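You operate a simulated robot arm through the tools that you are given. There is no shell and no other tool.

You are at the controls of a simulated two-armed robot. One attempt, no reset.

JOB
Bring tank No. 26 up to 0.6 bar, then shut off its air.
Fine: shut the tank's vent first; AIR wheel and FLOW knob both end shut.

It is judged by the outcome, as a careful person would: the job done as asked, and still so three seconds after it is handed in. It fails if anything else is knocked over, pushed out of place, dropped, spilled or broken.

ROBOT AND FRAMES
Two 7-joint arms with fingered hands on one trunk, on a base that moves. Base frame: it is fixed to the floor where the robot stands at the start and does not move with it; the origin is under the middle of the robot, x ahead of it, y to its left, z up. Readings come in m, degrees, newtons and seconds.
The left shoulder is at the start at [0.2, 0.135, 0.845], the right one opposite. With the tool pointing down near the work surface each hand reaches from about 0.2 to 0.68 m from the robot's upright axis, wherever it stands, measured 20 degrees to its own side. Places, roughly: air wheel of tank twenty-six [-0.9, -3.4, 1.2]; clamp knob of the dip tube [-0.7, -3.5, 1.3]; clamp knob of the filter pot [-0.9, -3.4, 0.9]; cold wheel of tank twenty-six [-1.1, -3.5, 0.5]; drain wheel of tank twenty-six [-0.6, -3.5, 0.3]; feed nut of tank twenty-six [-0.5, -3.7, 1.2]; fill nut of tank twenty-six [-0.5, -3.6, 1.2]; fill wheel of tank twenty-six [-0.5, -4, 1.4]; flow knob of tank twenty-six [-0.6, -3.9, 1.2]; gauge of tank No. 26 [-0.8, -3.5, 1.6]; knob of the swing arm [-0.9, -3.4, 0.4]; rinse nut of tank twenty-six [-0.6, -3.5, 1.2]; sample knob of tank twenty-six [-0.6, -3.4, 0.6]; stirrer dial of tank twenty-six [-1.1, -3.2, 1.5]; stirrer switch of tank twenty-six [-1.1, -3.3, 1.5]; switch of the small switch box [-0.4, -3.6, 1]; tank No. 26 [-0.6, -3.7, 0.8]; vent knob of tank twenty-six [-0.8, -3.5, 1.4]; vent knob of the filter pot [-0.8, -3.4, 0.9]; warm wheel of tank twenty-six [-1, -3.4, 0.5]. Payload 4 kg a hand.
The TCP of each hand is the grasp point between the finger pads, 0.025 m short of the fingertips. In the tool frame z runs along the fingers and y along their closing line. The gripper opens to 0.088 m; its body begins 0.029 m behind the TCP. The gripper is a hand of 4 fingers: y runs from the thumb to the fingers, the wrist lies at [-0.013, -0.106, -0.174] in the tool frame.
Orientation is told as [roll, pitch, yaw] about the base's x, y, z axes, in that order, counted from this pose: with the fingers straight down and the wrist toward the robot, the tool's x, y and z point along [0, 1, 0], [1, 0, 0] and [0, 0, -1] of the base frame.

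CONTROLS
- The arms move only by the tool jog_arm. It takes "left_increments", "right_increments" or both (then of equal length, played together; a hand with none holds still); each is a list of rows, each a list of 2 entries, a list of its own where there are three numbers: the shift along the tool's x, y, z in units of 400 mm (1.0 is 400 mm), then the turn, a rotation vector about the tool's x, y, z in units of 120 degrees (1.0 is 120 degrees). In form: [[[dx, dy, dz], [ax, ay, az]], ...]. A call has 1 to 20 rows; each row is the pose to reach, as a shift and turn from the pose commanded when the call began, along the tool's axes at that moment. A call with a number of a shift or a turn outside -1 to 1 is refused whole. Rows are played at 5 a second. More than 0.05 m and 8.6 degrees between two rows, and nothing of the call is played. A pose out of reach is approached as far as the arm can. The call stops where the force on the tool passes 90 N (or 10 N more than at its start, if that is more) or the arm is blocked; 0.2 s more then pass. In this call time passes only in rows, and 0.2 s behind the last. The reply holds the time, the measured pose of the TCP, the force on the tool along the base axes, the opening and the grip force, in the units named above and with some noise, with the torque about the TCP (base axes, N m) and any sound that the robot's microphone picked up.
- Cameras (640 x 400 px; columns grow to the right, rows downward): "scene" is now at [0.1468, -0.0008, 1.4645]; the picture's right is [-0.02, -1.00, 0.00], its down [-0.59, 0.01, -0.80] and it looks along [0.80, -0.01, -0.59] (base axes); focal length 264 px, centre (320, 200). "left" rides on the left gripper at [-0.064, -0.083, -0.098] in its tool frame; the picture's right is [-0.62, -0.37, 0.69], its down [0.71, -0.63, 0.30] and it looks along [0.32, 0.68, 0.65] (tool axes); focal length 265 px, centre (320, 200). "right" rides on the right gripper at [0.064, -0.083, -0.098] in its tool frame; the picture's right is [-0.62, 0.37, -0.69], its down [-0.71, -0.63, 0.30] and it looks along [-0.32, 0.68, 0.65] (tool axes); focal length 265 px, centre (320, 200). There is no depth. A picture from a camera that has moved, and an enlarged one, comes with that camera's place and axes in the base frame and with its lens.
- grab_frame(camera): a new picture of that camera. No time passes.
- slide_trunk(by): slides the trunk up (or, below 0, down) by that many m; the arms and the scene camera ride with it, the base frame stays. It gives what a move gives, with no picture.
- base_move(legs): drives the robot by 1 to 6 legs, each [ahead, left, turn to the left] in m, m and degrees, along the robot's own axes; the way and the turn of a leg run together, so that a leg with both is an arc; at most 1.5 m and 180 degrees a leg. The arms and the cameras ride along, it lands a little off, and it stops where it bumps. It gives what a move gives.
- finger_targets(index, middle, ring, thumb_bend, thumb_turn, hand): sets how far each is bent, from 0 (flat) to 1 (curled in); at 0.3 the hand is open as for a grip, at 0.7 the pads meet at the TCP. One left out holds its place. A second passes; each finger stops where it meets its share of the squeeze, and holds until it gets a number again. It is the only way to open and close the hand. It gives what a move gives, with no picture; readings hold the bend of each and the force on the fingers (four entries, about 0 where the hand has none), thumb and palm. thumb_turn goes from beside the hand (0) to across from the fingers (1), as for a grip.
- pan_tilt(pan, tilt): turns the head with the scene camera to pan (to the left, within 97 degrees either way) and tilt (down, from -29 to 69), counted from straight ahead of the robot. It gives what a move gives.
- enlarge(camera, box): a new picture of the part [left, top, right, bottom] of that camera's present view, enlarged. No time passes.
- finish_job(): hands the job in; it is judged then, once.

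Places have to be worked out from the pictures, the camera data and where the tool is seen. Open the grippers and draw the arms clear of the work before you hand the job in, unless the task says otherwise.

The tools are called after "Request:" by a JSON object that holds its "fn" and its "kwargs". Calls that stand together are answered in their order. jog_arm: Moves the arms, as the interface text tells. Its arguments: {"type":"object","properties":{"left_increments":{"type":"array"},"right_increments":{"type":"array"}},"required":[]} The other tools are called the same way: slide_trunk (by) moves the trunk up or down; finger_targets (index, middle, ring, thumb_bend, thumb_turn, hand) moves the fingers one by one; base_move (legs) drives the base; pan_tilt (pan, tilt) turns the head that bears the scene camera; grab_frame (camera) takes a picture; enlarge (camera, box) takes an enlarged picture of a part of a camera's view; finish_job () hands the job in.

At the start:

```text
clock: 0.0
left_eef_pos: [0.5835, 0.3103, 1.2389]
left_tcp_rot: [0.0, 0.0, 0.0]
left_contact_force: [-0.2, 0.8, 0.1]
left_ft_torque: [0.02, -0.02, 0.02]
left_finger_gap: 0.0877
left_grasp_force: 0.0
left_shape: jaw
left_bend: [0.3, 0.3, 0.3, 0.3, 0.98]
left_finger forces: [0.0, 0.1, 0.1, 0.0, 0.1, 0.0]
right_eef_pos: [0.5451, -0.1884, 1.2323]
right_tcp_rot: [0.0, 0.0, -0.1]
right_contact_force: [0.2, 0.4, 0.2]
right_ft_torque: [0.02, -0.03, 0.02]
right_finger_gap: 0.0877
right_grasp_force: 0.0
right_shape: jaw
right_bend: [0.3, 0.3, 0.3, 0.3, 0.98]
right_finger forces: [0.1, 0.0, 0.0, 0.0, 0.0, 0.0]
trunk travel left (down, up): [-0.45, 0.32]
robot x, y, heading: [0.0005, 0.0018, 0.1]
head pan, tilt (commanded): [-0.9, 36.4]
```

scene: 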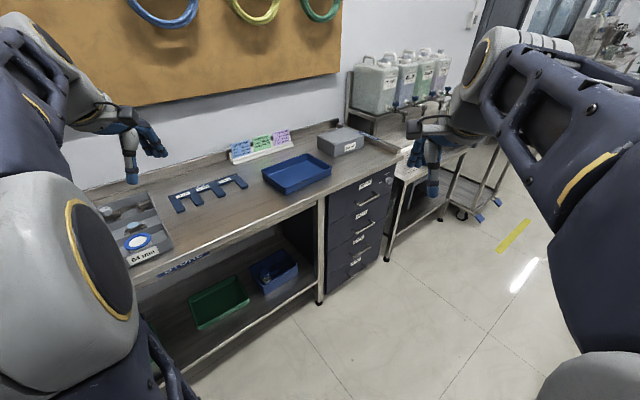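
right: 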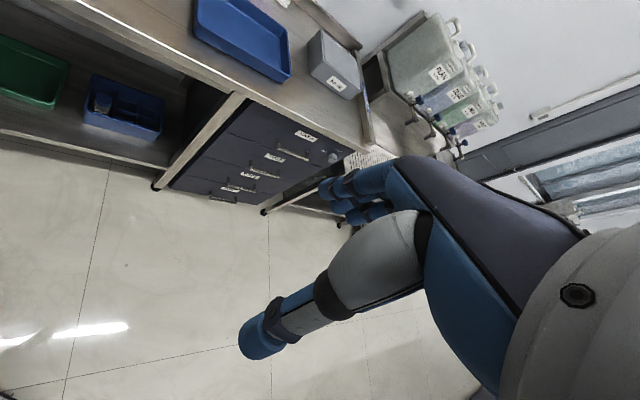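
left: 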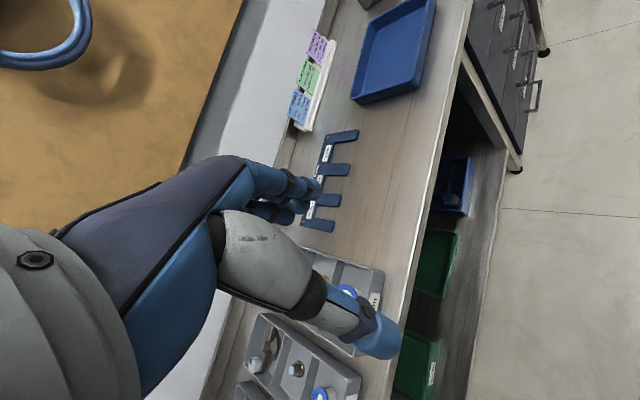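

I see a bench ahead; the tank lies to my right and slightly behind, about 3.7 m off. I turn the head to the right to look at the way there.

Request:
{"fn": "pan_tilt", "kwargs": {"pan": -95, "tilt": 15}}

Request:
{"fn": "grab_frame", "kwargs": {"camera": "scene"}}

```text
clock: 1.7
left_eef_pos: [0.5833, 0.3106, 1.2377]
left_tcp_rot: [0.0, 0.0, 0.0]
left_contact_force: [-0.1, -0.6, -0.2]
left_ft_torque: [0.0, -0.01, 0.0]
left_finger_gap: 0.0874
left_grasp_force: 0.0
left_shape: jaw
left_bend: [0.3, 0.3, 0.3, 0.3, 0.98]
left_finger forces: [0.0, 0.0, 0.1, 0.1, 0.2, 0.0]
right_eef_pos: [0.5462, -0.1879, 1.2314]
right_tcp_rot: [0.0, 0.1, -0.1]
right_contact_force: [-0.3, 0.6, -0.2]
right_ft_torque: [-0.02, -0.02, 0.02]
right_finger_gap: 0.0876
right_grasp_force: 0.1
right_shape: jaw
right_bend: [0.3, 0.3, 0.3, 0.3, 0.98]
right_finger forces: [0.0, 0.1, 0.0, 0.0, 0.1, 0.0]
trunk travel left (down, up): [-0.45, 0.32]
robot x, y, heading: [-0.0001, 0.0027, -0.1]
head pan, tilt (commanded): [-95.0, 15.0]
```

```text
taken
camera scene: at [0.0515, -0.0924, 1.4987], right [-1.0, 0.09, 0.0], down [0.02, 0.26, -0.97], along [-0.08, -0.96, -0.26], focal length 264 px, centre (320, 200)
```

scene: 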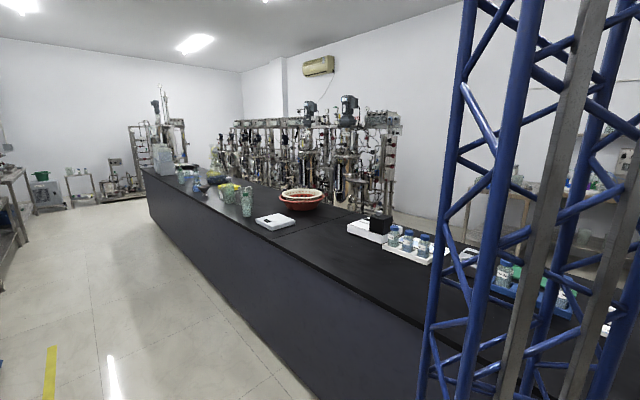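

The tanks stand beyond a long island bench, with a blue truss post on the right. I enlarge the view towards the tanks and look around elsewhere for the way.

Request:
{"fn": "enlarge", "kwargs": {"camera": "scene", "box": [200, 80, 440, 230]}}

Request:
{"fn": "pan_tilt", "kwargs": {"pan": -97, "tilt": 45}}

Request:
{"fn": "grab_frame", "kwargs": {"camera": "scene"}}

```text
2.67 times, centred on (320, 155) of scene
camera zoom: at [0.0515, -0.0924, 1.4987], right [-1.0, 0.09, 0.0], down [0.02, 0.26, -0.97], along [-0.08, -0.96, -0.26], focal length 702 px, centre (320, 320)
```

zoom: 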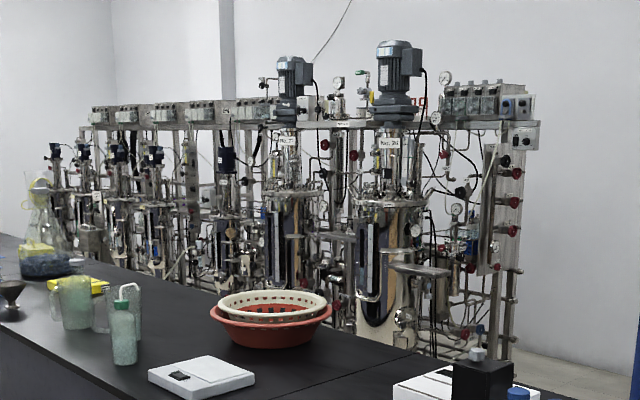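

```text
clock: 2.6
left_eef_pos: [0.5834, 0.3094, 1.2385]
left_tcp_rot: [0.0, 0.0, 0.0]
left_contact_force: [0.0, 0.4, 1.0]
left_ft_torque: [0.02, 0.02, 0.02]
left_finger_gap: 0.0873
left_grasp_force: 0.1
left_shape: jaw
left_bend: [0.3, 0.3, 0.3, 0.3, 0.98]
left_finger forces: [0.0, 0.1, 0.0, 0.1, 0.0, 0.0]
right_eef_pos: [0.5457, -0.1885, 1.2321]
right_tcp_rot: [0.0, 0.0, 0.0]
right_contact_force: [-0.2, -0.6, 0.3]
right_ft_torque: [0.02, -0.01, 0.03]
right_finger_gap: 0.0876
right_grasp_force: 0.1
right_shape: jaw
right_bend: [0.3, 0.3, 0.3, 0.3, 0.98]
right_finger forces: [0.0, 0.0, 0.0, 0.1, 0.0, 0.1]
trunk travel left (down, up): [-0.45, 0.32]
robot x, y, heading: [-0.0004, -0.0024, 0.1]
head pan, tilt (commanded): [-97.0, 45.0]
```

```text
taken
camera scene: at [0.0497, -0.0801, 1.4519], right [-0.99, 0.12, 0.0], down [0.09, 0.7, -0.71], along [-0.09, -0.7, -0.71], focal length 264 px, centre (320, 200)
```

scene: 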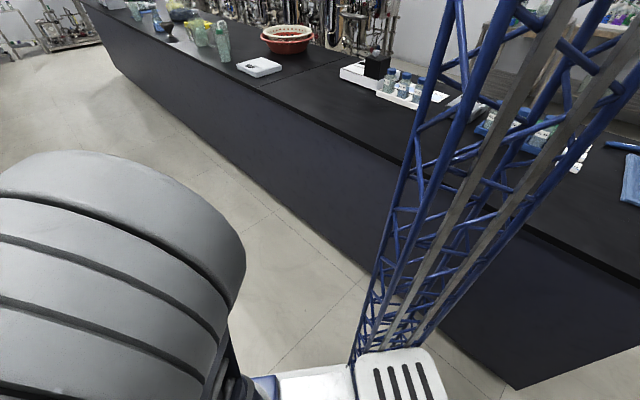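

The bench's near end corner is at about (-0.86, -0.21) on the floor, so the way round goes behind me. I turn the robot in place to the right to look along the bench's end.

Request:
{"fn": "base_move", "kwargs": {"legs": [[0, 0, -90]]}}

Request:
{"fn": "pan_tilt", "kwargs": {"pan": -50, "tilt": 30}}

Request:
{"fn": "grab_frame", "kwargs": {"camera": "scene"}}

```text
clock: 6.9
left_eef_pos: [0.3101, -0.5837, 1.2376]
left_tcp_rot: [0.1, 0.0, -90.1]
left_contact_force: [0.4, -0.3, 0.1]
left_ft_torque: [-0.03, 0.04, -0.02]
left_finger_gap: 0.0876
left_grasp_force: 0.1
left_shape: jaw
left_bend: [0.3, 0.3, 0.3, 0.3, 0.98]
left_finger forces: [0.0, 0.1, 0.1, 0.0, 0.0, 0.0]
right_eef_pos: [-0.1897, -0.5458, 1.2332]
right_tcp_rot: [0.0, 0.0, -90.0]
right_contact_force: [0.9, 0.1, 0.7]
right_ft_torque: [0.01, -0.02, -0.01]
right_finger_gap: 0.0876
right_grasp_force: 0.0
right_shape: jaw
right_bend: [0.3, 0.3, 0.3, 0.3, 0.98]
right_finger forces: [0.0, 0.2, 0.0, 0.0, 0.0, 0.1]
trunk travel left (down, up): [-0.45, 0.32]
robot x, y, heading: [-0.0009, 0.0, -90.1]
head pan, tilt (commanded): [-97.0, 45.0]
```

```text
clock: 8.0
left_eef_pos: [0.3099, -0.5832, 1.2382]
left_tcp_rot: [0.0, 0.0, -90.0]
left_contact_force: [-0.4, 0.7, 0.2]
left_ft_torque: [-0.04, -0.02, 0.04]
left_finger_gap: 0.0875
left_grasp_force: 0.1
left_shape: jaw
left_bend: [0.3, 0.3, 0.3, 0.3, 0.98]
left_finger forces: [0.0, 0.0, 0.0, 0.0, 0.0, 0.0]
right_eef_pos: [-0.1891, -0.5455, 1.2311]
right_tcp_rot: [0.1, 0.1, -89.9]
right_contact_force: [-0.4, 0.0, -1.0]
right_ft_torque: [-0.02, 0.01, -0.04]
right_finger_gap: 0.0878
right_grasp_force: 0.0
right_shape: jaw
right_bend: [0.3, 0.3, 0.3, 0.3, 0.98]
right_finger forces: [0.0, 0.0, 0.0, 0.0, 0.0, 0.1]
trunk travel left (down, up): [-0.45, 0.32]
robot x, y, heading: [0.0018, -0.0002, -89.9]
head pan, tilt (commanded): [-50.0, 30.0]
```

```text
taken
camera scene: at [-0.0699, -0.1176, 1.4745], right [-0.64, 0.77, 0.0], down [0.38, 0.32, -0.87], along [-0.66, -0.56, -0.5], focal length 264 px, centre (320, 200)
```

scene: 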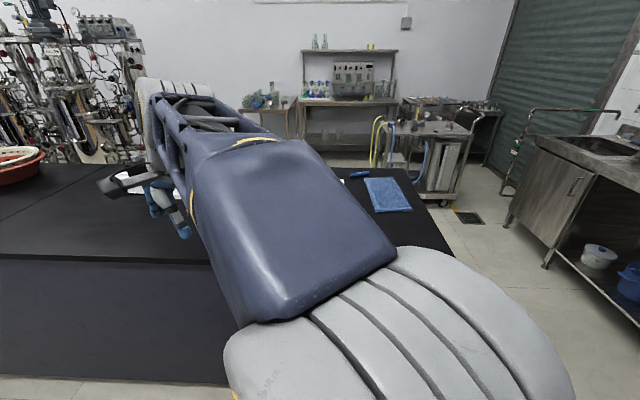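

The bench ends on the right with a passage between it and a sink counter. I turn the robot further to face that passage.

Request:
{"fn": "base_move", "kwargs": {"legs": [[0, 0, -70]]}}

Request:
{"fn": "pan_tilt", "kwargs": {"pan": 0, "tilt": 35}}

Request:
{"fn": "grab_frame", "kwargs": {"camera": "scene"}}

Request:
{"fn": "pan_tilt", "kwargs": {"pan": 40, "tilt": 45}}

Request:
{"fn": "grab_frame", "kwargs": {"camera": "scene"}}

```text
clock: 11.4
left_eef_pos: [-0.4427, -0.491, 1.2389]
left_tcp_rot: [0.0, 0.0, -160.1]
left_contact_force: [-1.1, 0.4, 0.4]
left_ft_torque: [-0.01, 0.01, -0.01]
left_finger_gap: 0.0877
left_grasp_force: 0.0
left_shape: jaw
left_bend: [0.3, 0.3, 0.3, 0.3, 0.98]
left_finger forces: [0.1, 0.1, 0.0, 0.0, 0.1, 0.1]
right_eef_pos: [-0.5774, -0.0086, 1.232]
right_tcp_rot: [0.1, 0.1, -160.1]
right_contact_force: [-0.4, -0.2, 0.3]
right_ft_torque: [-0.02, 0.0, -0.01]
right_finger_gap: 0.0879
right_grasp_force: 0.0
right_shape: jaw
right_bend: [0.3, 0.3, 0.3, 0.3, 0.98]
right_finger forces: [0.1, 0.1, 0.1, 0.0, 0.1, 0.1]
trunk travel left (down, up): [-0.45, 0.32]
robot x, y, heading: [0.0007, -0.0012, -160.2]
head pan, tilt (commanded): [-50.0, 30.0]
```

```text
clock: 12.6
left_eef_pos: [-0.4424, -0.4906, 1.239]
left_tcp_rot: [0.0, -0.1, -160.2]
left_contact_force: [0.0, -0.1, 0.4]
left_ft_torque: [0.0, 0.0, -0.01]
left_finger_gap: 0.0874
left_grasp_force: 0.0
left_shape: jaw
left_bend: [0.3, 0.3, 0.3, 0.3, 0.98]
left_finger forces: [0.0, 0.0, 0.1, 0.0, 0.0, 0.0]
right_eef_pos: [-0.5788, -0.0077, 1.2314]
right_tcp_rot: [0.0, -0.1, -160.1]
right_contact_force: [0.6, -0.5, 0.2]
right_ft_torque: [0.0, 0.04, -0.02]
right_finger_gap: 0.0877
right_grasp_force: 0.1
right_shape: jaw
right_bend: [0.3, 0.3, 0.3, 0.3, 0.98]
right_finger forces: [0.0, 0.1, 0.0, 0.1, 0.1, 0.0]
trunk travel left (down, up): [-0.45, 0.32]
robot x, y, heading: [-0.0006, -0.0016, -160.3]
head pan, tilt (commanded): [0.0, 35.0]
```

```text
taken
camera scene: at [-0.1398, -0.0498, 1.4667], right [-0.34, 0.94, 0.0], down [0.54, 0.2, -0.82], along [-0.77, -0.28, -0.57], focal length 264 px, centre (320, 200)
```

scene: 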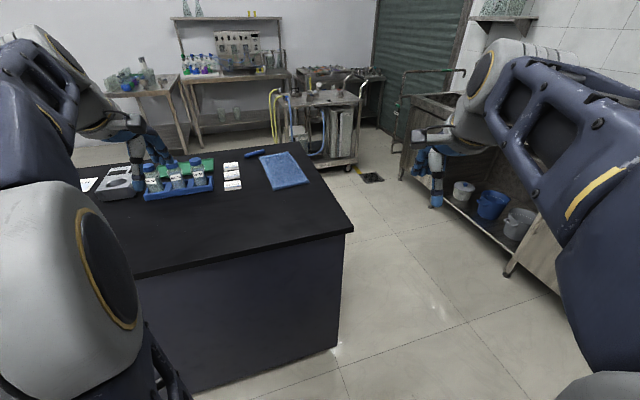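

```text
clock: 13.7
left_eef_pos: [-0.4426, -0.4913, 1.2378]
left_tcp_rot: [-0.1, -0.1, -160.0]
left_contact_force: [-0.4, 0.8, -0.5]
left_ft_torque: [-0.05, 0.03, 0.01]
left_finger_gap: 0.0876
left_grasp_force: 0.1
left_shape: jaw
left_bend: [0.3, 0.3, 0.3, 0.3, 0.98]
left_finger forces: [0.1, 0.0, 0.0, 0.0, 0.1, 0.0]
right_eef_pos: [-0.5766, -0.008, 1.2326]
right_tcp_rot: [0.0, -0.1, -160.1]
right_contact_force: [0.0, -0.6, -0.1]
right_ft_torque: [0.01, -0.01, 0.0]
right_finger_gap: 0.0876
right_grasp_force: 0.0
right_shape: jaw
right_bend: [0.3, 0.3, 0.3, 0.3, 0.98]
right_finger forces: [0.0, 0.0, 0.1, 0.0, 0.0, 0.0]
trunk travel left (down, up): [-0.45, 0.32]
robot x, y, heading: [-0.0026, -0.0011, -159.9]
head pan, tilt (commanded): [40.0, 45.0]
```

```text
taken
camera scene: at [-0.0978, -0.0902, 1.4519], right [-0.86, 0.5, 0.0], down [0.35, 0.61, -0.71], along [-0.35, -0.61, -0.71], focal length 264 px, centre (320, 200)
```

scene: 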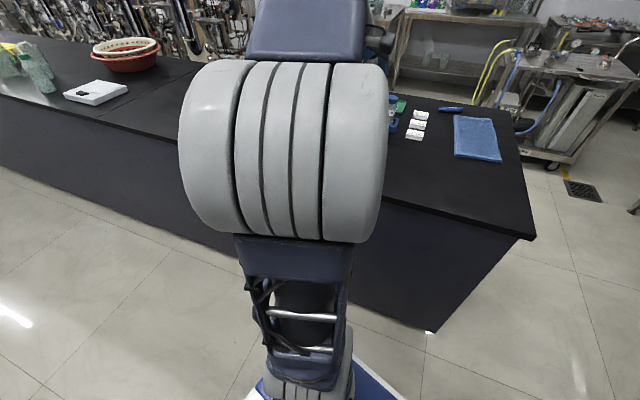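

The bench end runs from about (-0.87,-0.19) to (-1.46,-0.71), with free floor beyond; the tank aisle lies on the far side. I look steeply down to learn how far my own base sticks out.

Request:
{"fn": "pan_tilt", "kwargs": {"pan": 0, "tilt": 69}}

Request:
{"fn": "grab_frame", "kwargs": {"camera": "scene"}}

Request:
{"fn": "pan_tilt", "kwargs": {"pan": 90, "tilt": 65}}

Request:
{"fn": "grab_frame", "kwargs": {"camera": "scene"}}

```text
clock: 14.8
left_eef_pos: [-0.4438, -0.49, 1.2366]
left_tcp_rot: [0.0, 0.0, -160.1]
left_contact_force: [0.4, 0.1, -0.3]
left_ft_torque: [0.03, 0.03, -0.01]
left_finger_gap: 0.088
left_grasp_force: 0.1
left_shape: jaw
left_bend: [0.3, 0.3, 0.3, 0.3, 0.98]
left_finger forces: [0.0, 0.0, 0.0, 0.0, 0.0, 0.1]
right_eef_pos: [-0.5768, -0.0095, 1.2319]
right_tcp_rot: [0.0, 0.0, -160.2]
right_contact_force: [-0.1, -0.2, -0.4]
right_ft_torque: [0.0, 0.01, 0.01]
right_finger_gap: 0.0876
right_grasp_force: 0.1
right_shape: jaw
right_bend: [0.3, 0.3, 0.3, 0.3, 0.98]
right_finger forces: [0.0, 0.1, 0.1, 0.1, 0.0, 0.0]
trunk travel left (down, up): [-0.45, 0.32]
robot x, y, heading: [-0.0002, -0.0003, -160.2]
head pan, tilt (commanded): [0.0, 68.8]
```

```text
taken
camera scene: at [-0.1096, -0.039, 1.423], right [-0.34, 0.94, 0.0], down [0.88, 0.32, -0.36], along [-0.34, -0.12, -0.93], focal length 264 px, centre (320, 200)
```

scene: 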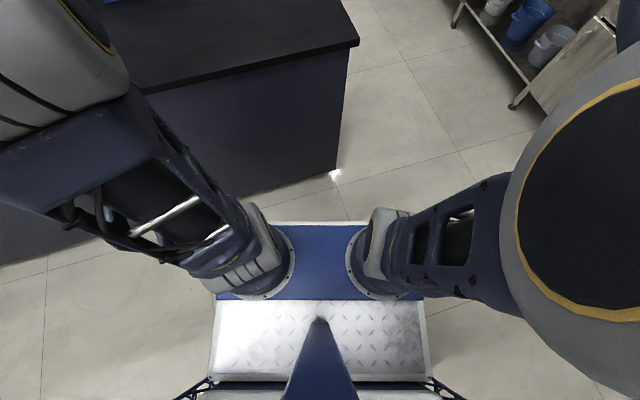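

```text
clock: 16.4
left_eef_pos: [-0.4419, -0.4914, 1.2374]
left_tcp_rot: [-0.1, 0.0, -160.1]
left_contact_force: [0.3, -0.3, 0.4]
left_ft_torque: [0.01, -0.04, 0.0]
left_finger_gap: 0.0877
left_grasp_force: 0.0
left_shape: jaw
left_bend: [0.3, 0.3, 0.3, 0.3, 0.98]
left_finger forces: [0.0, 0.1, 0.1, 0.0, 0.0, 0.0]
right_eef_pos: [-0.577, -0.0081, 1.2312]
right_tcp_rot: [0.0, 0.0, -160.1]
right_contact_force: [0.5, -0.9, -0.6]
right_ft_torque: [0.0, -0.01, 0.05]
right_finger_gap: 0.0874
right_grasp_force: 0.0
right_shape: jaw
right_bend: [0.3, 0.3, 0.3, 0.3, 0.98]
right_finger forces: [0.0, 0.0, 0.0, 0.1, 0.1, 0.1]
trunk travel left (down, up): [-0.45, 0.32]
robot x, y, heading: [0.0019, 0.0019, -160.1]
head pan, tilt (commanded): [90.0, 65.0]
```

```text
taken
camera scene: at [-0.0363, -0.077, 1.4268], right [-0.94, -0.34, 0.0], down [-0.31, 0.85, -0.42], along [0.14, -0.4, -0.91], focal length 264 px, centre (320, 200)
```

scene: 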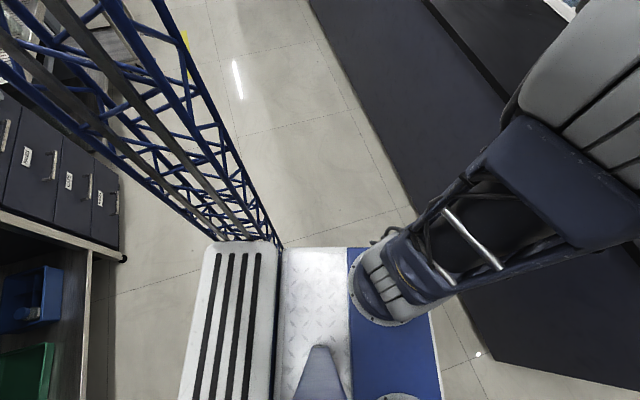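

My shoulder plate reaches about 0.3 m ahead and 0.25 m to each side, with two mast trusses behind. The passage between the bench end and the sink counter is about 1.28 m; I check what lies to my right before driving.

Request:
{"fn": "pan_tilt", "kwargs": {"pan": -75, "tilt": 35}}

Request:
{"fn": "grab_frame", "kwargs": {"camera": "scene"}}

Request:
{"fn": "pan_tilt", "kwargs": {"pan": -40, "tilt": 50}}

Request:
{"fn": "grab_frame", "kwargs": {"camera": "scene"}}

```text
clock: 18.9
left_eef_pos: [-0.4423, -0.4918, 1.2388]
left_tcp_rot: [0.0, 0.0, -160.1]
left_contact_force: [-0.1, -0.4, -1.3]
left_ft_torque: [0.0, 0.01, 0.02]
left_finger_gap: 0.0876
left_grasp_force: 0.1
left_shape: jaw
left_bend: [0.3, 0.3, 0.3, 0.3, 0.98]
left_finger forces: [0.1, 0.0, 0.1, 0.1, 0.0, 0.0]
right_eef_pos: [-0.5771, -0.0081, 1.2315]
right_tcp_rot: [0.0, 0.1, -160.0]
right_contact_force: [-0.7, 0.2, 0.2]
right_ft_torque: [-0.01, 0.04, -0.04]
right_finger_gap: 0.0875
right_grasp_force: 0.2
right_shape: jaw
right_bend: [0.3, 0.3, 0.3, 0.3, 0.98]
right_finger forces: [0.0, 0.0, 0.0, 0.1, 0.1, 0.0]
trunk travel left (down, up): [-0.45, 0.32]
robot x, y, heading: [-0.0002, -0.0024, -160.0]
head pan, tilt (commanded): [-75.0, 35.0]
```

```text
taken
camera scene: at [-0.1075, 0.0523, 1.4667], right [0.82, 0.57, 0.0], down [0.33, -0.47, -0.82], along [-0.47, 0.67, -0.57], focal length 264 px, centre (320, 200)
```

scene: 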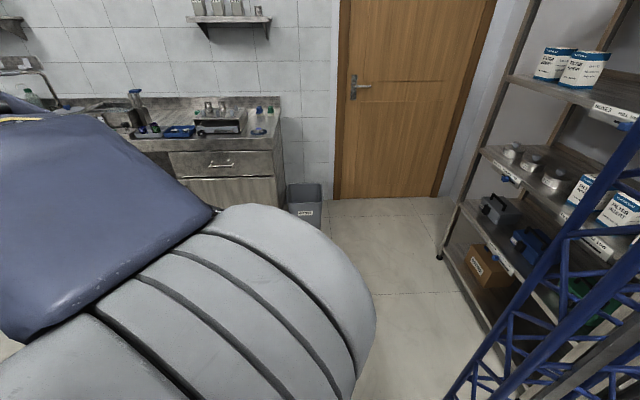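

```text
clock: 19.9
left_eef_pos: [-0.4432, -0.4906, 1.2374]
left_tcp_rot: [-0.1, 0.0, -160.2]
left_contact_force: [0.8, 0.0, -0.2]
left_ft_torque: [-0.03, -0.02, -0.03]
left_finger_gap: 0.0878
left_grasp_force: 0.0
left_shape: jaw
left_bend: [0.3, 0.3, 0.3, 0.3, 0.98]
left_finger forces: [0.0, 0.0, 0.0, 0.0, 0.0, 0.0]
right_eef_pos: [-0.577, -0.0078, 1.2315]
right_tcp_rot: [-0.1, 0.0, -160.2]
right_contact_force: [-0.2, -0.1, 1.0]
right_ft_torque: [0.03, 0.01, 0.01]
right_finger_gap: 0.0874
right_grasp_force: 0.1
right_shape: jaw
right_bend: [0.3, 0.3, 0.3, 0.3, 0.98]
right_finger forces: [0.1, 0.0, 0.0, 0.0, 0.1, 0.1]
trunk travel left (down, up): [-0.45, 0.32]
robot x, y, heading: [0.0019, -0.0037, -159.9]
head pan, tilt (commanded): [-40.0, 50.0]
```

```text
taken
camera scene: at [-0.1293, 0.0066, 1.445], right [0.34, 0.94, 0.0], down [0.72, -0.26, -0.64], along [-0.6, 0.22, -0.77], focal length 264 px, centre (320, 200)
```

scene: 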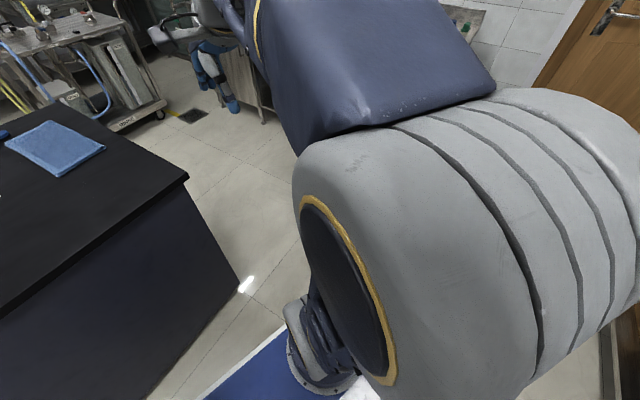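

The way to my right is clear: door, bin and shelf rack are well off. I step sideways away from the bench, turn to face along the bench's end, and line up with the passage.

Request:
{"fn": "base_move", "kwargs": {"legs": [[0.115, -0.415, 0], [0, 0, 19], [0, -0.58, 0]]}}

Request:
{"fn": "pan_tilt", "kwargs": {"pan": 0, "tilt": 40}}

Request:
{"fn": "grab_frame", "kwargs": {"camera": "scene"}}

```text
clock: 26.5
left_eef_pos: [-0.8741, 0.1953, 1.2388]
left_tcp_rot: [0.0, 0.1, -141.6]
left_contact_force: [0.5, 0.6, -0.4]
left_ft_torque: [-0.04, 0.01, 0.03]
left_finger_gap: 0.0874
left_grasp_force: 0.0
left_shape: jaw
left_bend: [0.3, 0.3, 0.3, 0.3, 0.98]
left_finger forces: [0.1, 0.0, 0.0, 0.0, 0.0, 0.0]
right_eef_pos: [-1.1543, 0.61, 1.2323]
right_tcp_rot: [0.0, -0.1, -141.6]
right_contact_force: [0.1, 0.3, -0.4]
right_ft_torque: [0.02, 0.0, 0.03]
right_finger_gap: 0.0877
right_grasp_force: 0.0
right_shape: jaw
right_bend: [0.3, 0.3, 0.3, 0.3, 0.98]
right_finger forces: [0.0, 0.1, 0.1, 0.1, 0.0, 0.0]
trunk travel left (down, up): [-0.45, 0.32]
robot x, y, heading: [-0.6103, 0.8002, -141.7]
head pan, tilt (commanded): [-40.0, 50.0]
```

```text
clock: 27.6
left_eef_pos: [-0.8748, 0.1952, 1.2393]
left_tcp_rot: [-0.1, 0.0, -141.5]
left_contact_force: [-0.5, -0.5, -0.6]
left_ft_torque: [0.02, -0.01, -0.02]
left_finger_gap: 0.0876
left_grasp_force: 0.1
left_shape: jaw
left_bend: [0.3, 0.3, 0.3, 0.3, 0.98]
left_finger forces: [0.0, 0.0, 0.0, 0.1, 0.1, 0.1]
right_eef_pos: [-1.1538, 0.6096, 1.2323]
right_tcp_rot: [0.0, -0.1, -141.7]
right_contact_force: [0.5, 1.0, 1.1]
right_ft_torque: [0.0, -0.01, 0.0]
right_finger_gap: 0.0877
right_grasp_force: 0.1
right_shape: jaw
right_bend: [0.3, 0.3, 0.3, 0.3, 0.98]
right_finger forces: [0.0, 0.0, 0.1, 0.0, 0.1, 0.1]
trunk travel left (down, up): [-0.45, 0.32]
robot x, y, heading: [-0.6068, 0.801, -141.6]
head pan, tilt (commanded): [0.0, 40.0]
```

```text
taken
camera scene: at [-0.7243, 0.7112, 1.4591], right [-0.62, 0.78, 0.0], down [0.5, 0.4, -0.77], along [-0.6, -0.48, -0.64], focal length 264 px, centre (320, 200)
```

scene: 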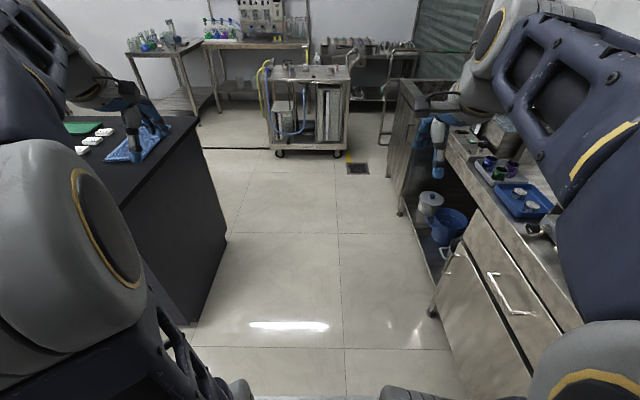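

The passage is square ahead: bench end about 0.68 m left, counter 0.62 m right, and a cart 2.65 m ahead. I draw both hands back 0.2 m so that they clear the cart when I come round the end of the bench.

Request:
{"fn": "jog_arm", "kwargs": {"left_increments": [[[0, -0.1, 0], [0, 0, 0]], [[0, -0.2, 0], [0, 0, 0]], [[0, -0.3, 0], [0, 0, 0]], [[0, -0.4, 0], [0, 0, 0]], [[0, -0.5, 0], [0, 0, 0]]], "right_increments": [[[0, -0.1, 0], [0, 0, 0]], [[0, -0.2, 0], [0, 0, 0]], [[0, -0.3, 0], [0, 0, 0]], [[0, -0.4, 0], [0, 0, 0]], [[0, -0.5, 0], [0, 0, 0]]]}}

Request:
{"fn": "grab_frame", "kwargs": {"camera": "scene"}}

```text
clock: 28.8
left_eef_pos: [-0.717, 0.3196, 1.2379]
left_tcp_rot: [0.1, -0.1, -141.6]
left_contact_force: [0.2, -0.6, -0.6]
left_ft_torque: [0.0, 0.03, -0.02]
left_finger_gap: 0.0878
left_grasp_force: 0.3
left_shape: jaw
left_bend: [0.3, 0.3, 0.3, 0.3, 0.98]
left_finger forces: [0.1, 0.1, 0.0, 0.1, 0.1, 0.0]
right_eef_pos: [-0.9979, 0.7327, 1.2314]
right_tcp_rot: [0.1, 0.0, -141.6]
right_contact_force: [0.2, 0.4, -0.9]
right_ft_torque: [-0.03, -0.01, 0.02]
right_finger_gap: 0.0876
right_grasp_force: 0.2
right_shape: jaw
right_bend: [0.3, 0.3, 0.3, 0.3, 0.98]
right_finger forces: [0.1, 0.1, 0.0, 0.1, 0.0, 0.0]
trunk travel left (down, up): [-0.45, 0.32]
robot x, y, heading: [-0.6115, 0.8017, -141.6]
head pan, tilt (commanded): [0.0, 40.0]
```

```text
taken
camera scene: at [-0.7247, 0.7108, 1.4591], right [-0.62, 0.78, 0.0], down [0.5, 0.4, -0.77], along [-0.6, -0.48, -0.64], focal length 264 px, centre (320, 200)
```

scene: 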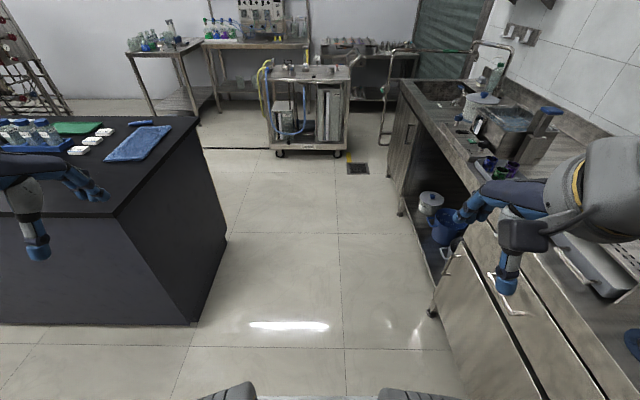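

The way is well seen now. I raise the trunk by 0.2 m so elbows and hands pass above the things on counter and bench, then drive through the passage with a small shift to the left.

Request:
{"fn": "slide_trunk", "kwargs": {"by": 0.2}}

Request:
{"fn": "base_move", "kwargs": {"legs": [[1.1, 0.06, 0]]}}

Request:
{"fn": "grab_frame", "kwargs": {"camera": "scene"}}

Request:
{"fn": "pan_tilt", "kwargs": {"pan": 50, "tilt": 35}}

Request:
{"fn": "grab_frame", "kwargs": {"camera": "scene"}}

```text
clock: 30.9
left_eef_pos: [-0.7171, 0.3196, 1.4383]
left_tcp_rot: [0.0, 0.0, -141.7]
left_contact_force: [-0.3, 0.1, 0.0]
left_ft_torque: [0.01, 0.02, -0.01]
left_finger_gap: 0.0879
left_grasp_force: 0.0
left_shape: jaw
left_bend: [0.3, 0.3, 0.3, 0.3, 0.98]
left_finger forces: [0.0, 0.0, 0.1, 0.0, 0.1, 0.0]
right_eef_pos: [-0.9991, 0.7333, 1.4319]
right_tcp_rot: [0.0, 0.0, -141.6]
right_contact_force: [-0.2, 0.4, 0.1]
right_ft_torque: [0.0, 0.0, 0.0]
right_finger_gap: 0.0878
right_grasp_force: 0.0
right_shape: jaw
right_bend: [0.3, 0.3, 0.3, 0.3, 0.98]
right_finger forces: [0.0, 0.0, 0.0, 0.0, 0.0, 0.0]
trunk travel left (down, up): [-0.65, 0.12]
robot x, y, heading: [-0.6105, 0.7977, -141.7]
head pan, tilt (commanded): [0.0, 40.0]
```

```text
clock: 36.6
left_eef_pos: [-1.551, -0.4139, 1.4385]
left_tcp_rot: [0.0, 0.1, -141.8]
left_contact_force: [1.1, 0.1, -0.5]
left_ft_torque: [0.03, 0.0, 0.01]
left_finger_gap: 0.0877
left_grasp_force: 0.1
left_shape: jaw
left_bend: [0.3, 0.3, 0.3, 0.3, 0.98]
left_finger forces: [0.1, 0.0, 0.0, 0.0, 0.0, 0.1]
right_eef_pos: [-1.8298, 0.0006, 1.4314]
right_tcp_rot: [0.0, -0.1, -141.8]
right_contact_force: [-0.5, -0.1, 1.0]
right_ft_torque: [0.0, -0.02, 0.01]
right_finger_gap: 0.0876
right_grasp_force: 0.1
right_shape: jaw
right_bend: [0.3, 0.3, 0.3, 0.3, 0.98]
right_finger forces: [0.1, 0.0, 0.0, 0.0, 0.1, 0.0]
trunk travel left (down, up): [-0.65, 0.12]
robot x, y, heading: [-1.4415, 0.0644, -142.0]
head pan, tilt (commanded): [0.0, 40.0]
```

```text
taken
camera scene: at [-1.5557, -0.0229, 1.6591], right [-0.62, 0.79, 0.0], down [0.5, 0.4, -0.77], along [-0.6, -0.47, -0.64], focal length 264 px, centre (320, 200)
```

scene: 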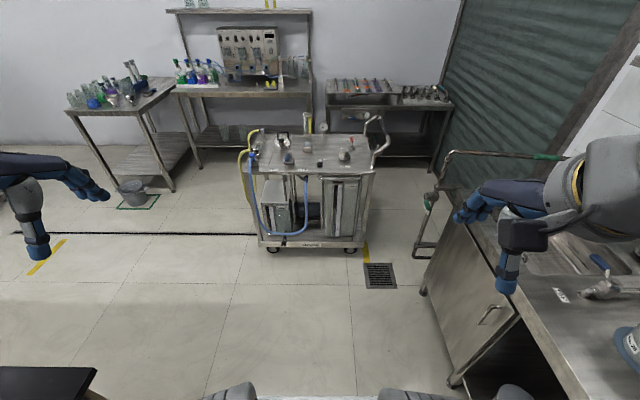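

```text
clock: 37.8
left_eef_pos: [-1.551, -0.4149, 1.4385]
left_tcp_rot: [0.0, 0.0, -141.8]
left_contact_force: [0.1, -0.3, -0.2]
left_ft_torque: [0.02, 0.0, -0.01]
left_finger_gap: 0.0877
left_grasp_force: 0.0
left_shape: jaw
left_bend: [0.3, 0.3, 0.3, 0.3, 0.98]
left_finger forces: [0.0, 0.2, 0.1, 0.1, 0.1, 0.1]
right_eef_pos: [-1.8295, 0.0014, 1.4321]
right_tcp_rot: [0.1, -0.1, -141.8]
right_contact_force: [0.3, 0.4, 0.6]
right_ft_torque: [0.01, -0.02, -0.03]
right_finger_gap: 0.088
right_grasp_force: 0.0
right_shape: jaw
right_bend: [0.3, 0.3, 0.3, 0.3, 0.98]
right_finger forces: [0.0, 0.0, 0.1, 0.0, 0.0, 0.0]
trunk travel left (down, up): [-0.65, 0.12]
robot x, y, heading: [-1.4413, 0.0676, -141.8]
head pan, tilt (commanded): [50.0, 35.0]
```

```text
taken
camera scene: at [-1.4917, -0.0583, 1.6667], right [-1.0, 0.03, 0.0], down [0.02, 0.57, -0.82], along [-0.03, -0.82, -0.57], focal length 264 px, centre (320, 200)
```

scene: 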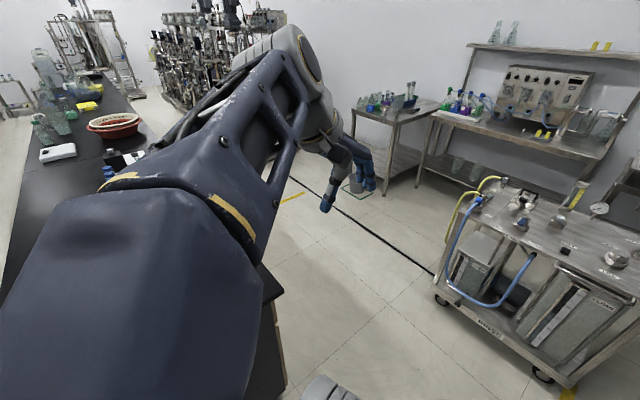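

The cart front is about 1.5 m ahead and the bench's back edge 0.41 m ahead of my centre. I drive 0.88 m ahead and then look to the left before strafing into the tank aisle.

Request:
{"fn": "base_move", "kwargs": {"legs": [[0.88, 0.0, 0]]}}

Request:
{"fn": "pan_tilt", "kwargs": {"pan": 90, "tilt": 40}}

Request:
{"fn": "grab_frame", "kwargs": {"camera": "scene"}}

Request:
{"fn": "pan_tilt", "kwargs": {"pan": 97, "tilt": 69}}

Request:
{"fn": "grab_frame", "kwargs": {"camera": "scene"}}

Request:
{"fn": "grab_frame", "kwargs": {"camera": "left"}}

```text
clock: 42.4
left_eef_pos: [-2.2436, -0.9566, 1.4383]
left_tcp_rot: [0.0, 0.0, -141.8]
left_contact_force: [0.0, 0.5, -1.1]
left_ft_torque: [-0.02, 0.01, 0.0]
left_finger_gap: 0.0874
left_grasp_force: 0.1
left_shape: jaw
left_bend: [0.3, 0.3, 0.3, 0.3, 0.98]
left_finger forces: [0.0, 0.0, 0.1, 0.0, 0.0, 0.1]
right_eef_pos: [-2.5209, -0.5408, 1.4313]
right_tcp_rot: [0.1, 0.0, -142.0]
right_contact_force: [0.0, 0.5, 0.9]
right_ft_torque: [-0.01, -0.01, 0.02]
right_finger_gap: 0.0874
right_grasp_force: 0.0
right_shape: jaw
right_bend: [0.3, 0.3, 0.3, 0.3, 0.98]
right_finger forces: [0.0, 0.0, 0.1, 0.0, 0.1, 0.0]
trunk travel left (down, up): [-0.65, 0.12]
robot x, y, heading: [-2.135, -0.4777, -142.2]
head pan, tilt (commanded): [50.0, 35.0]
```

```text
clock: 43.5
left_eef_pos: [-2.2425, -0.9574, 1.4382]
left_tcp_rot: [0.1, 0.0, -141.8]
left_contact_force: [0.5, 0.4, 0.1]
left_ft_torque: [-0.01, 0.02, 0.01]
left_finger_gap: 0.0876
left_grasp_force: 0.0
left_shape: jaw
left_bend: [0.3, 0.3, 0.3, 0.3, 0.98]
left_finger forces: [0.0, 0.0, 0.0, 0.0, 0.0, 0.0]
right_eef_pos: [-2.5219, -0.5412, 1.4316]
right_tcp_rot: [0.0, 0.0, -142.0]
right_contact_force: [-0.4, -0.3, -0.9]
right_ft_torque: [-0.04, -0.02, 0.0]
right_finger_gap: 0.0878
right_grasp_force: 0.1
right_shape: jaw
right_bend: [0.3, 0.3, 0.3, 0.3, 0.98]
right_finger forces: [0.1, 0.0, 0.0, 0.0, 0.0, 0.0]
trunk travel left (down, up): [-0.65, 0.12]
robot x, y, heading: [-2.13, -0.4756, -142.1]
head pan, tilt (commanded): [90.0, 40.0]
```

```text
taken
camera scene: at [-2.128, -0.5799, 1.6591], right [-0.79, -0.62, 0.0], down [-0.4, 0.51, -0.77], along [0.47, -0.6, -0.64], focal length 264 px, centre (320, 200)
```

scene: 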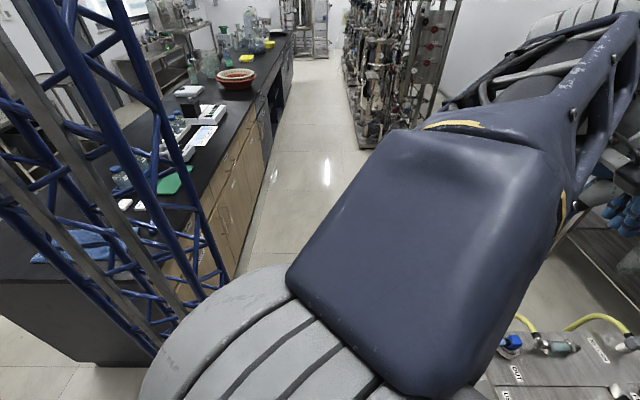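

```text
clock: 44.4
left_eef_pos: [-2.2422, -0.9567, 1.4384]
left_tcp_rot: [0.0, 0.0, -141.8]
left_contact_force: [-0.4, 0.6, 0.0]
left_ft_torque: [0.0, -0.04, -0.01]
left_finger_gap: 0.0876
left_grasp_force: 0.1
left_shape: jaw
left_bend: [0.3, 0.3, 0.3, 0.3, 0.98]
left_finger forces: [0.0, 0.0, 0.0, 0.0, 0.0, 0.0]
right_eef_pos: [-2.5199, -0.5418, 1.4319]
right_tcp_rot: [0.1, 0.0, -142.0]
right_contact_force: [-0.4, -0.3, 0.2]
right_ft_torque: [0.01, 0.0, 0.0]
right_finger_gap: 0.0877
right_grasp_force: 0.0
right_shape: jaw
right_bend: [0.3, 0.3, 0.3, 0.3, 0.98]
right_finger forces: [0.1, 0.0, 0.1, 0.1, 0.1, 0.0]
trunk travel left (down, up): [-0.65, 0.12]
robot x, y, heading: [-2.133, -0.4766, -142.1]
head pan, tilt (commanded): [97.0, 68.8]
```

```text
taken
camera scene: at [-2.1407, -0.5525, 1.6231], right [-0.71, -0.71, 0.0], down [-0.66, 0.66, -0.36], along [0.26, -0.26, -0.93], focal length 264 px, centre (320, 200)
```

scene: 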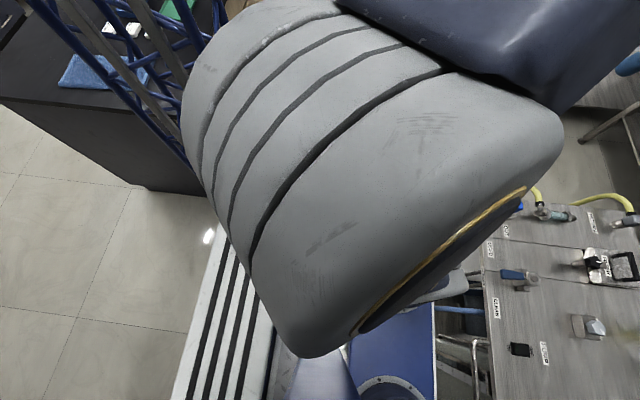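

```text
taken
camera left: at [-2.2174, -0.8548, 1.5364], right [-0.09, 0.72, -0.69], down [0.94, -0.17, -0.3], along [-0.34, -0.68, -0.65], focal length 265 px, centre (320, 200)
```

left: 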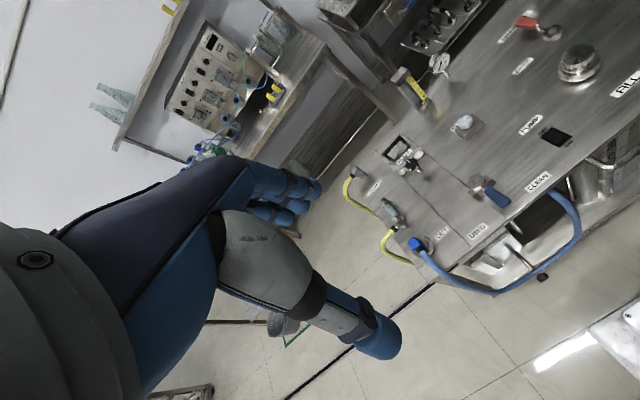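

The aisle is about 1.07 m wide (bench back edge ~0.5 m behind my centre line, rack front ~0.57 m ahead), and tank 26 stands about 3.4 m to my left. I strafe left part of the way and look again.

Request:
{"fn": "base_move", "kwargs": {"legs": [[0.03, 1.2, 0]]}}

Request:
{"fn": "pan_tilt", "kwargs": {"pan": 65, "tilt": 20}}

Request:
{"fn": "grab_frame", "kwargs": {"camera": "scene"}}

```text
clock: 50.5
left_eef_pos: [-1.536, -1.9139, 1.4383]
left_tcp_rot: [0.0, 0.0, -142.3]
left_contact_force: [-1.1, 0.4, -0.1]
left_ft_torque: [0.02, 0.02, -0.01]
left_finger_gap: 0.0878
left_grasp_force: 0.1
left_shape: jaw
left_bend: [0.3, 0.3, 0.3, 0.3, 0.98]
left_finger forces: [0.0, 0.0, 0.0, 0.0, 0.0, 0.0]
right_eef_pos: [-1.812, -1.4979, 1.4311]
right_tcp_rot: [0.0, 0.0, -142.2]
right_contact_force: [0.6, 0.5, -0.2]
right_ft_torque: [0.0, 0.01, 0.0]
right_finger_gap: 0.0876
right_grasp_force: 0.1
right_shape: jaw
right_bend: [0.3, 0.3, 0.3, 0.3, 0.98]
right_finger forces: [0.0, 0.0, 0.1, 0.0, 0.1, 0.0]
trunk travel left (down, up): [-0.65, 0.12]
robot x, y, heading: [-1.4248, -1.4385, -141.9]
head pan, tilt (commanded): [97.0, 68.8]
```

```text
clock: 51.6
left_eef_pos: [-1.5377, -1.9142, 1.4383]
left_tcp_rot: [0.1, 0.1, -142.2]
left_contact_force: [0.9, 0.9, 0.0]
left_ft_torque: [0.0, 0.03, -0.01]
left_finger_gap: 0.0877
left_grasp_force: 0.0
left_shape: jaw
left_bend: [0.3, 0.3, 0.3, 0.3, 0.98]
left_finger forces: [0.1, 0.1, 0.0, 0.0, 0.1, 0.1]
right_eef_pos: [-1.8134, -1.4988, 1.4325]
right_tcp_rot: [-0.1, 0.0, -142.2]
right_contact_force: [0.6, -0.3, -0.1]
right_ft_torque: [-0.04, 0.01, -0.01]
right_finger_gap: 0.0875
right_grasp_force: 0.1
right_shape: jaw
right_bend: [0.3, 0.3, 0.3, 0.3, 0.98]
right_finger forces: [0.0, 0.0, 0.1, 0.0, 0.0, 0.0]
trunk travel left (down, up): [-0.65, 0.12]
robot x, y, heading: [-1.4208, -1.4372, -141.9]
head pan, tilt (commanded): [65.0, 20.0]
```

```text
taken
camera scene: at [-1.4516, -1.562, 1.6905], right [-0.98, -0.22, 0.0], down [-0.08, 0.33, -0.94], along [0.21, -0.92, -0.34], focal length 264 px, centre (320, 200)
```

scene: 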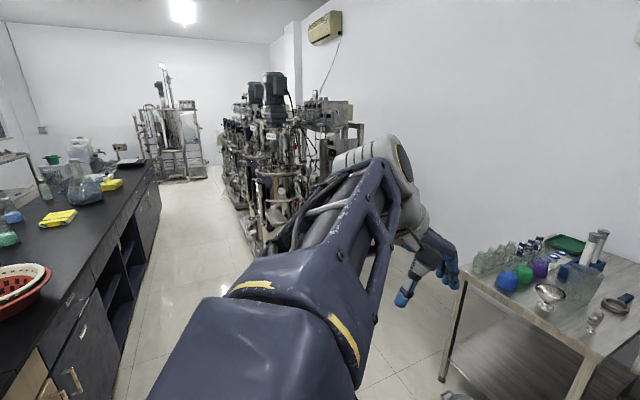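

The left arm blocks the view to the tank, so I move ahead off the bench a little and turn left 50 degrees in this open patch to see the rack between the arms.

Request:
{"fn": "base_move", "kwargs": {"legs": [[0.25, 0.2, 0], [0, 0, 50]]}}

Request:
{"fn": "pan_tilt", "kwargs": {"pan": 10, "tilt": 15}}

Request:
{"fn": "grab_frame", "kwargs": {"camera": "scene"}}

```text
clock: 56.0
left_eef_pos: [-1.2028, -2.142, 1.439]
left_tcp_rot: [0.0, 0.0, -92.3]
left_contact_force: [0.6, -0.9, -0.4]
left_ft_torque: [0.01, -0.02, -0.04]
left_finger_gap: 0.0877
left_grasp_force: 0.1
left_shape: jaw
left_bend: [0.3, 0.3, 0.3, 0.3, 0.98]
left_finger forces: [0.0, 0.0, 0.0, 0.0, 0.1, 0.1]
right_eef_pos: [-1.7008, -2.0845, 1.4308]
right_tcp_rot: [0.1, 0.0, -92.2]
right_contact_force: [0.3, 0.5, 0.2]
right_ft_torque: [-0.02, -0.02, -0.03]
right_finger_gap: 0.088
right_grasp_force: 0.1
right_shape: jaw
right_bend: [0.3, 0.3, 0.3, 0.3, 0.98]
right_finger forces: [0.0, 0.1, 0.1, 0.1, 0.0, 0.1]
trunk travel left (down, up): [-0.65, 0.12]
robot x, y, heading: [-1.4997, -1.7451, -92.3]
head pan, tilt (commanded): [65.0, 20.0]
```

```text
clock: 57.3
left_eef_pos: [-1.2036, -2.1411, 1.4389]
left_tcp_rot: [0.0, 0.0, -92.2]
left_contact_force: [-1.3, -0.1, -1.0]
left_ft_torque: [-0.03, 0.04, -0.01]
left_finger_gap: 0.0876
left_grasp_force: 0.0
left_shape: jaw
left_bend: [0.3, 0.3, 0.3, 0.3, 0.98]
left_finger forces: [0.0, 0.1, 0.1, 0.0, 0.0, 0.1]
right_eef_pos: [-1.7011, -2.0847, 1.4309]
right_tcp_rot: [0.1, -0.1, -92.3]
right_contact_force: [0.8, 0.1, 0.7]
right_ft_torque: [0.02, 0.01, 0.0]
right_finger_gap: 0.0877
right_grasp_force: 0.0
right_shape: jaw
right_bend: [0.3, 0.3, 0.3, 0.3, 0.98]
right_finger forces: [0.0, 0.0, 0.0, 0.0, 0.0, 0.0]
trunk travel left (down, up): [-0.65, 0.12]
robot x, y, heading: [-1.4999, -1.7485, -92.3]
head pan, tilt (commanded): [10.0, 15.0]
```

```text
taken
camera scene: at [-1.4885, -1.8989, 1.6987], right [-0.99, -0.14, 0.0], down [-0.04, 0.26, -0.97], along [0.13, -0.96, -0.26], focal length 264 px, centre (320, 200)
```

scene: 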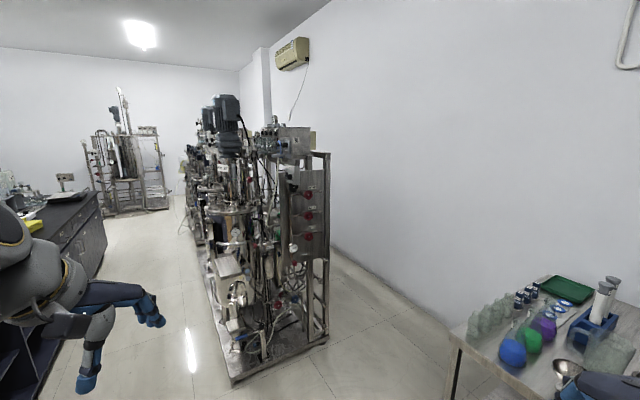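

Now the rack with tank 26 is in clear view ahead-left. I enlarge it.

Request:
{"fn": "enlarge", "kwargs": {"camera": "scene", "box": [180, 80, 340, 240]}}

Request:
{"fn": "enlarge", "kwargs": {"camera": "scene", "box": [180, 230, 340, 390]}}

```text
2.50 times, centred on (260, 160) of scene
camera zoom: at [-1.4885, -1.8989, 1.6987], right [-0.99, -0.14, 0.0], down [-0.04, 0.26, -0.97], along [0.13, -0.96, -0.26], focal length 659 px, centre (470, 300)
```

zoom: 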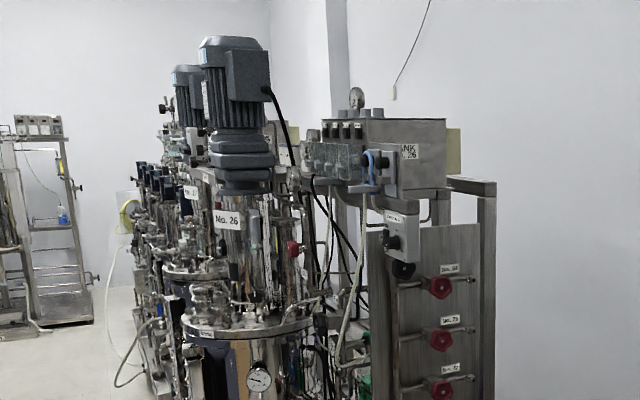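

```text
2.50 times, centred on (260, 310) of scene
camera zoom: at [-1.4885, -1.8989, 1.6987], right [-0.99, -0.14, 0.0], down [-0.04, 0.26, -0.97], along [0.13, -0.96, -0.26], focal length 659 px, centre (470, -75)
```

zoom: 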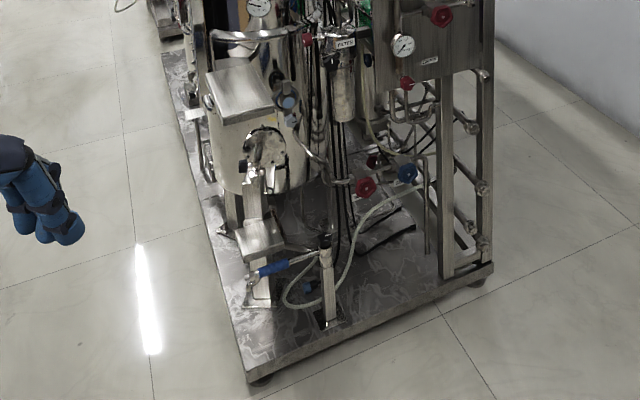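

Tank No. 26 and a control box labelled for tank 26 are seen; the red knob on its right neck matches the vent knob, while a panel with three labelled red wheels stands at the rack's end. I drive closer along the open right side to read labels.

Request:
{"fn": "base_move", "kwargs": {"legs": [[0.55, 0.3, 25]]}}

Request:
{"fn": "pan_tilt", "kwargs": {"pan": 0, "tilt": 15}}

Request:
{"fn": "grab_frame", "kwargs": {"camera": "scene"}}

```text
clock: 60.8
left_eef_pos: [-0.6761, -2.4716, 1.4393]
left_tcp_rot: [-0.1, 0.1, -67.5]
left_contact_force: [0.7, -0.3, -0.2]
left_ft_torque: [0.0, -0.01, 0.02]
left_finger_gap: 0.0875
left_grasp_force: 0.0
left_shape: jaw
left_bend: [0.3, 0.3, 0.3, 0.3, 0.98]
left_finger forces: [0.0, 0.0, 0.0, 0.0, 0.0, 0.0]
right_eef_pos: [-1.1511, -2.6284, 1.4315]
right_tcp_rot: [0.0, 0.0, -67.4]
right_contact_force: [-0.2, -0.4, 0.2]
right_ft_torque: [-0.05, 0.0, -0.01]
right_finger_gap: 0.0879
right_grasp_force: 0.0
right_shape: jaw
right_bend: [0.3, 0.3, 0.3, 0.3, 0.98]
right_finger forces: [0.0, 0.0, 0.0, 0.0, 0.0, 0.0]
trunk travel left (down, up): [-0.65, 0.12]
robot x, y, heading: [-1.1114, -2.2369, -67.7]
head pan, tilt (commanded): [10.0, 15.0]
```

```text
clock: 61.5
left_eef_pos: [-0.6758, -2.471, 1.4382]
left_tcp_rot: [0.0, 0.0, -67.5]
left_contact_force: [-0.2, 0.3, -0.1]
left_ft_torque: [0.01, 0.01, 0.01]
left_finger_gap: 0.088
left_grasp_force: 0.1
left_shape: jaw
left_bend: [0.3, 0.3, 0.3, 0.3, 0.98]
left_finger forces: [0.0, 0.0, 0.0, 0.0, 0.0, 0.0]
right_eef_pos: [-1.1512, -2.6294, 1.4315]
right_tcp_rot: [0.0, 0.1, -67.6]
right_contact_force: [0.6, -0.4, 0.3]
right_ft_torque: [0.01, 0.04, -0.01]
right_finger_gap: 0.0877
right_grasp_force: 0.0
right_shape: jaw
right_bend: [0.3, 0.3, 0.3, 0.3, 0.98]
right_finger forces: [0.0, 0.0, 0.0, 0.1, 0.0, 0.0]
trunk travel left (down, up): [-0.65, 0.12]
robot x, y, heading: [-1.11, -2.2405, -67.7]
head pan, tilt (commanded): [0.0, 15.0]
```

```text
taken
camera scene: at [-1.0504, -2.3779, 1.6987], right [-0.92, -0.38, 0.0], down [-0.1, 0.24, -0.97], along [0.37, -0.89, -0.26], focal length 264 px, centre (320, 200)
```

scene: 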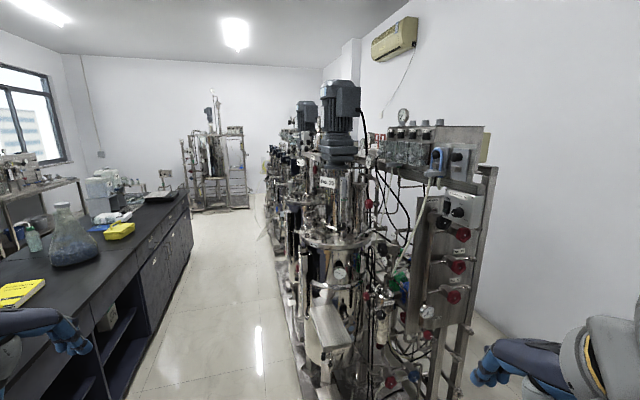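

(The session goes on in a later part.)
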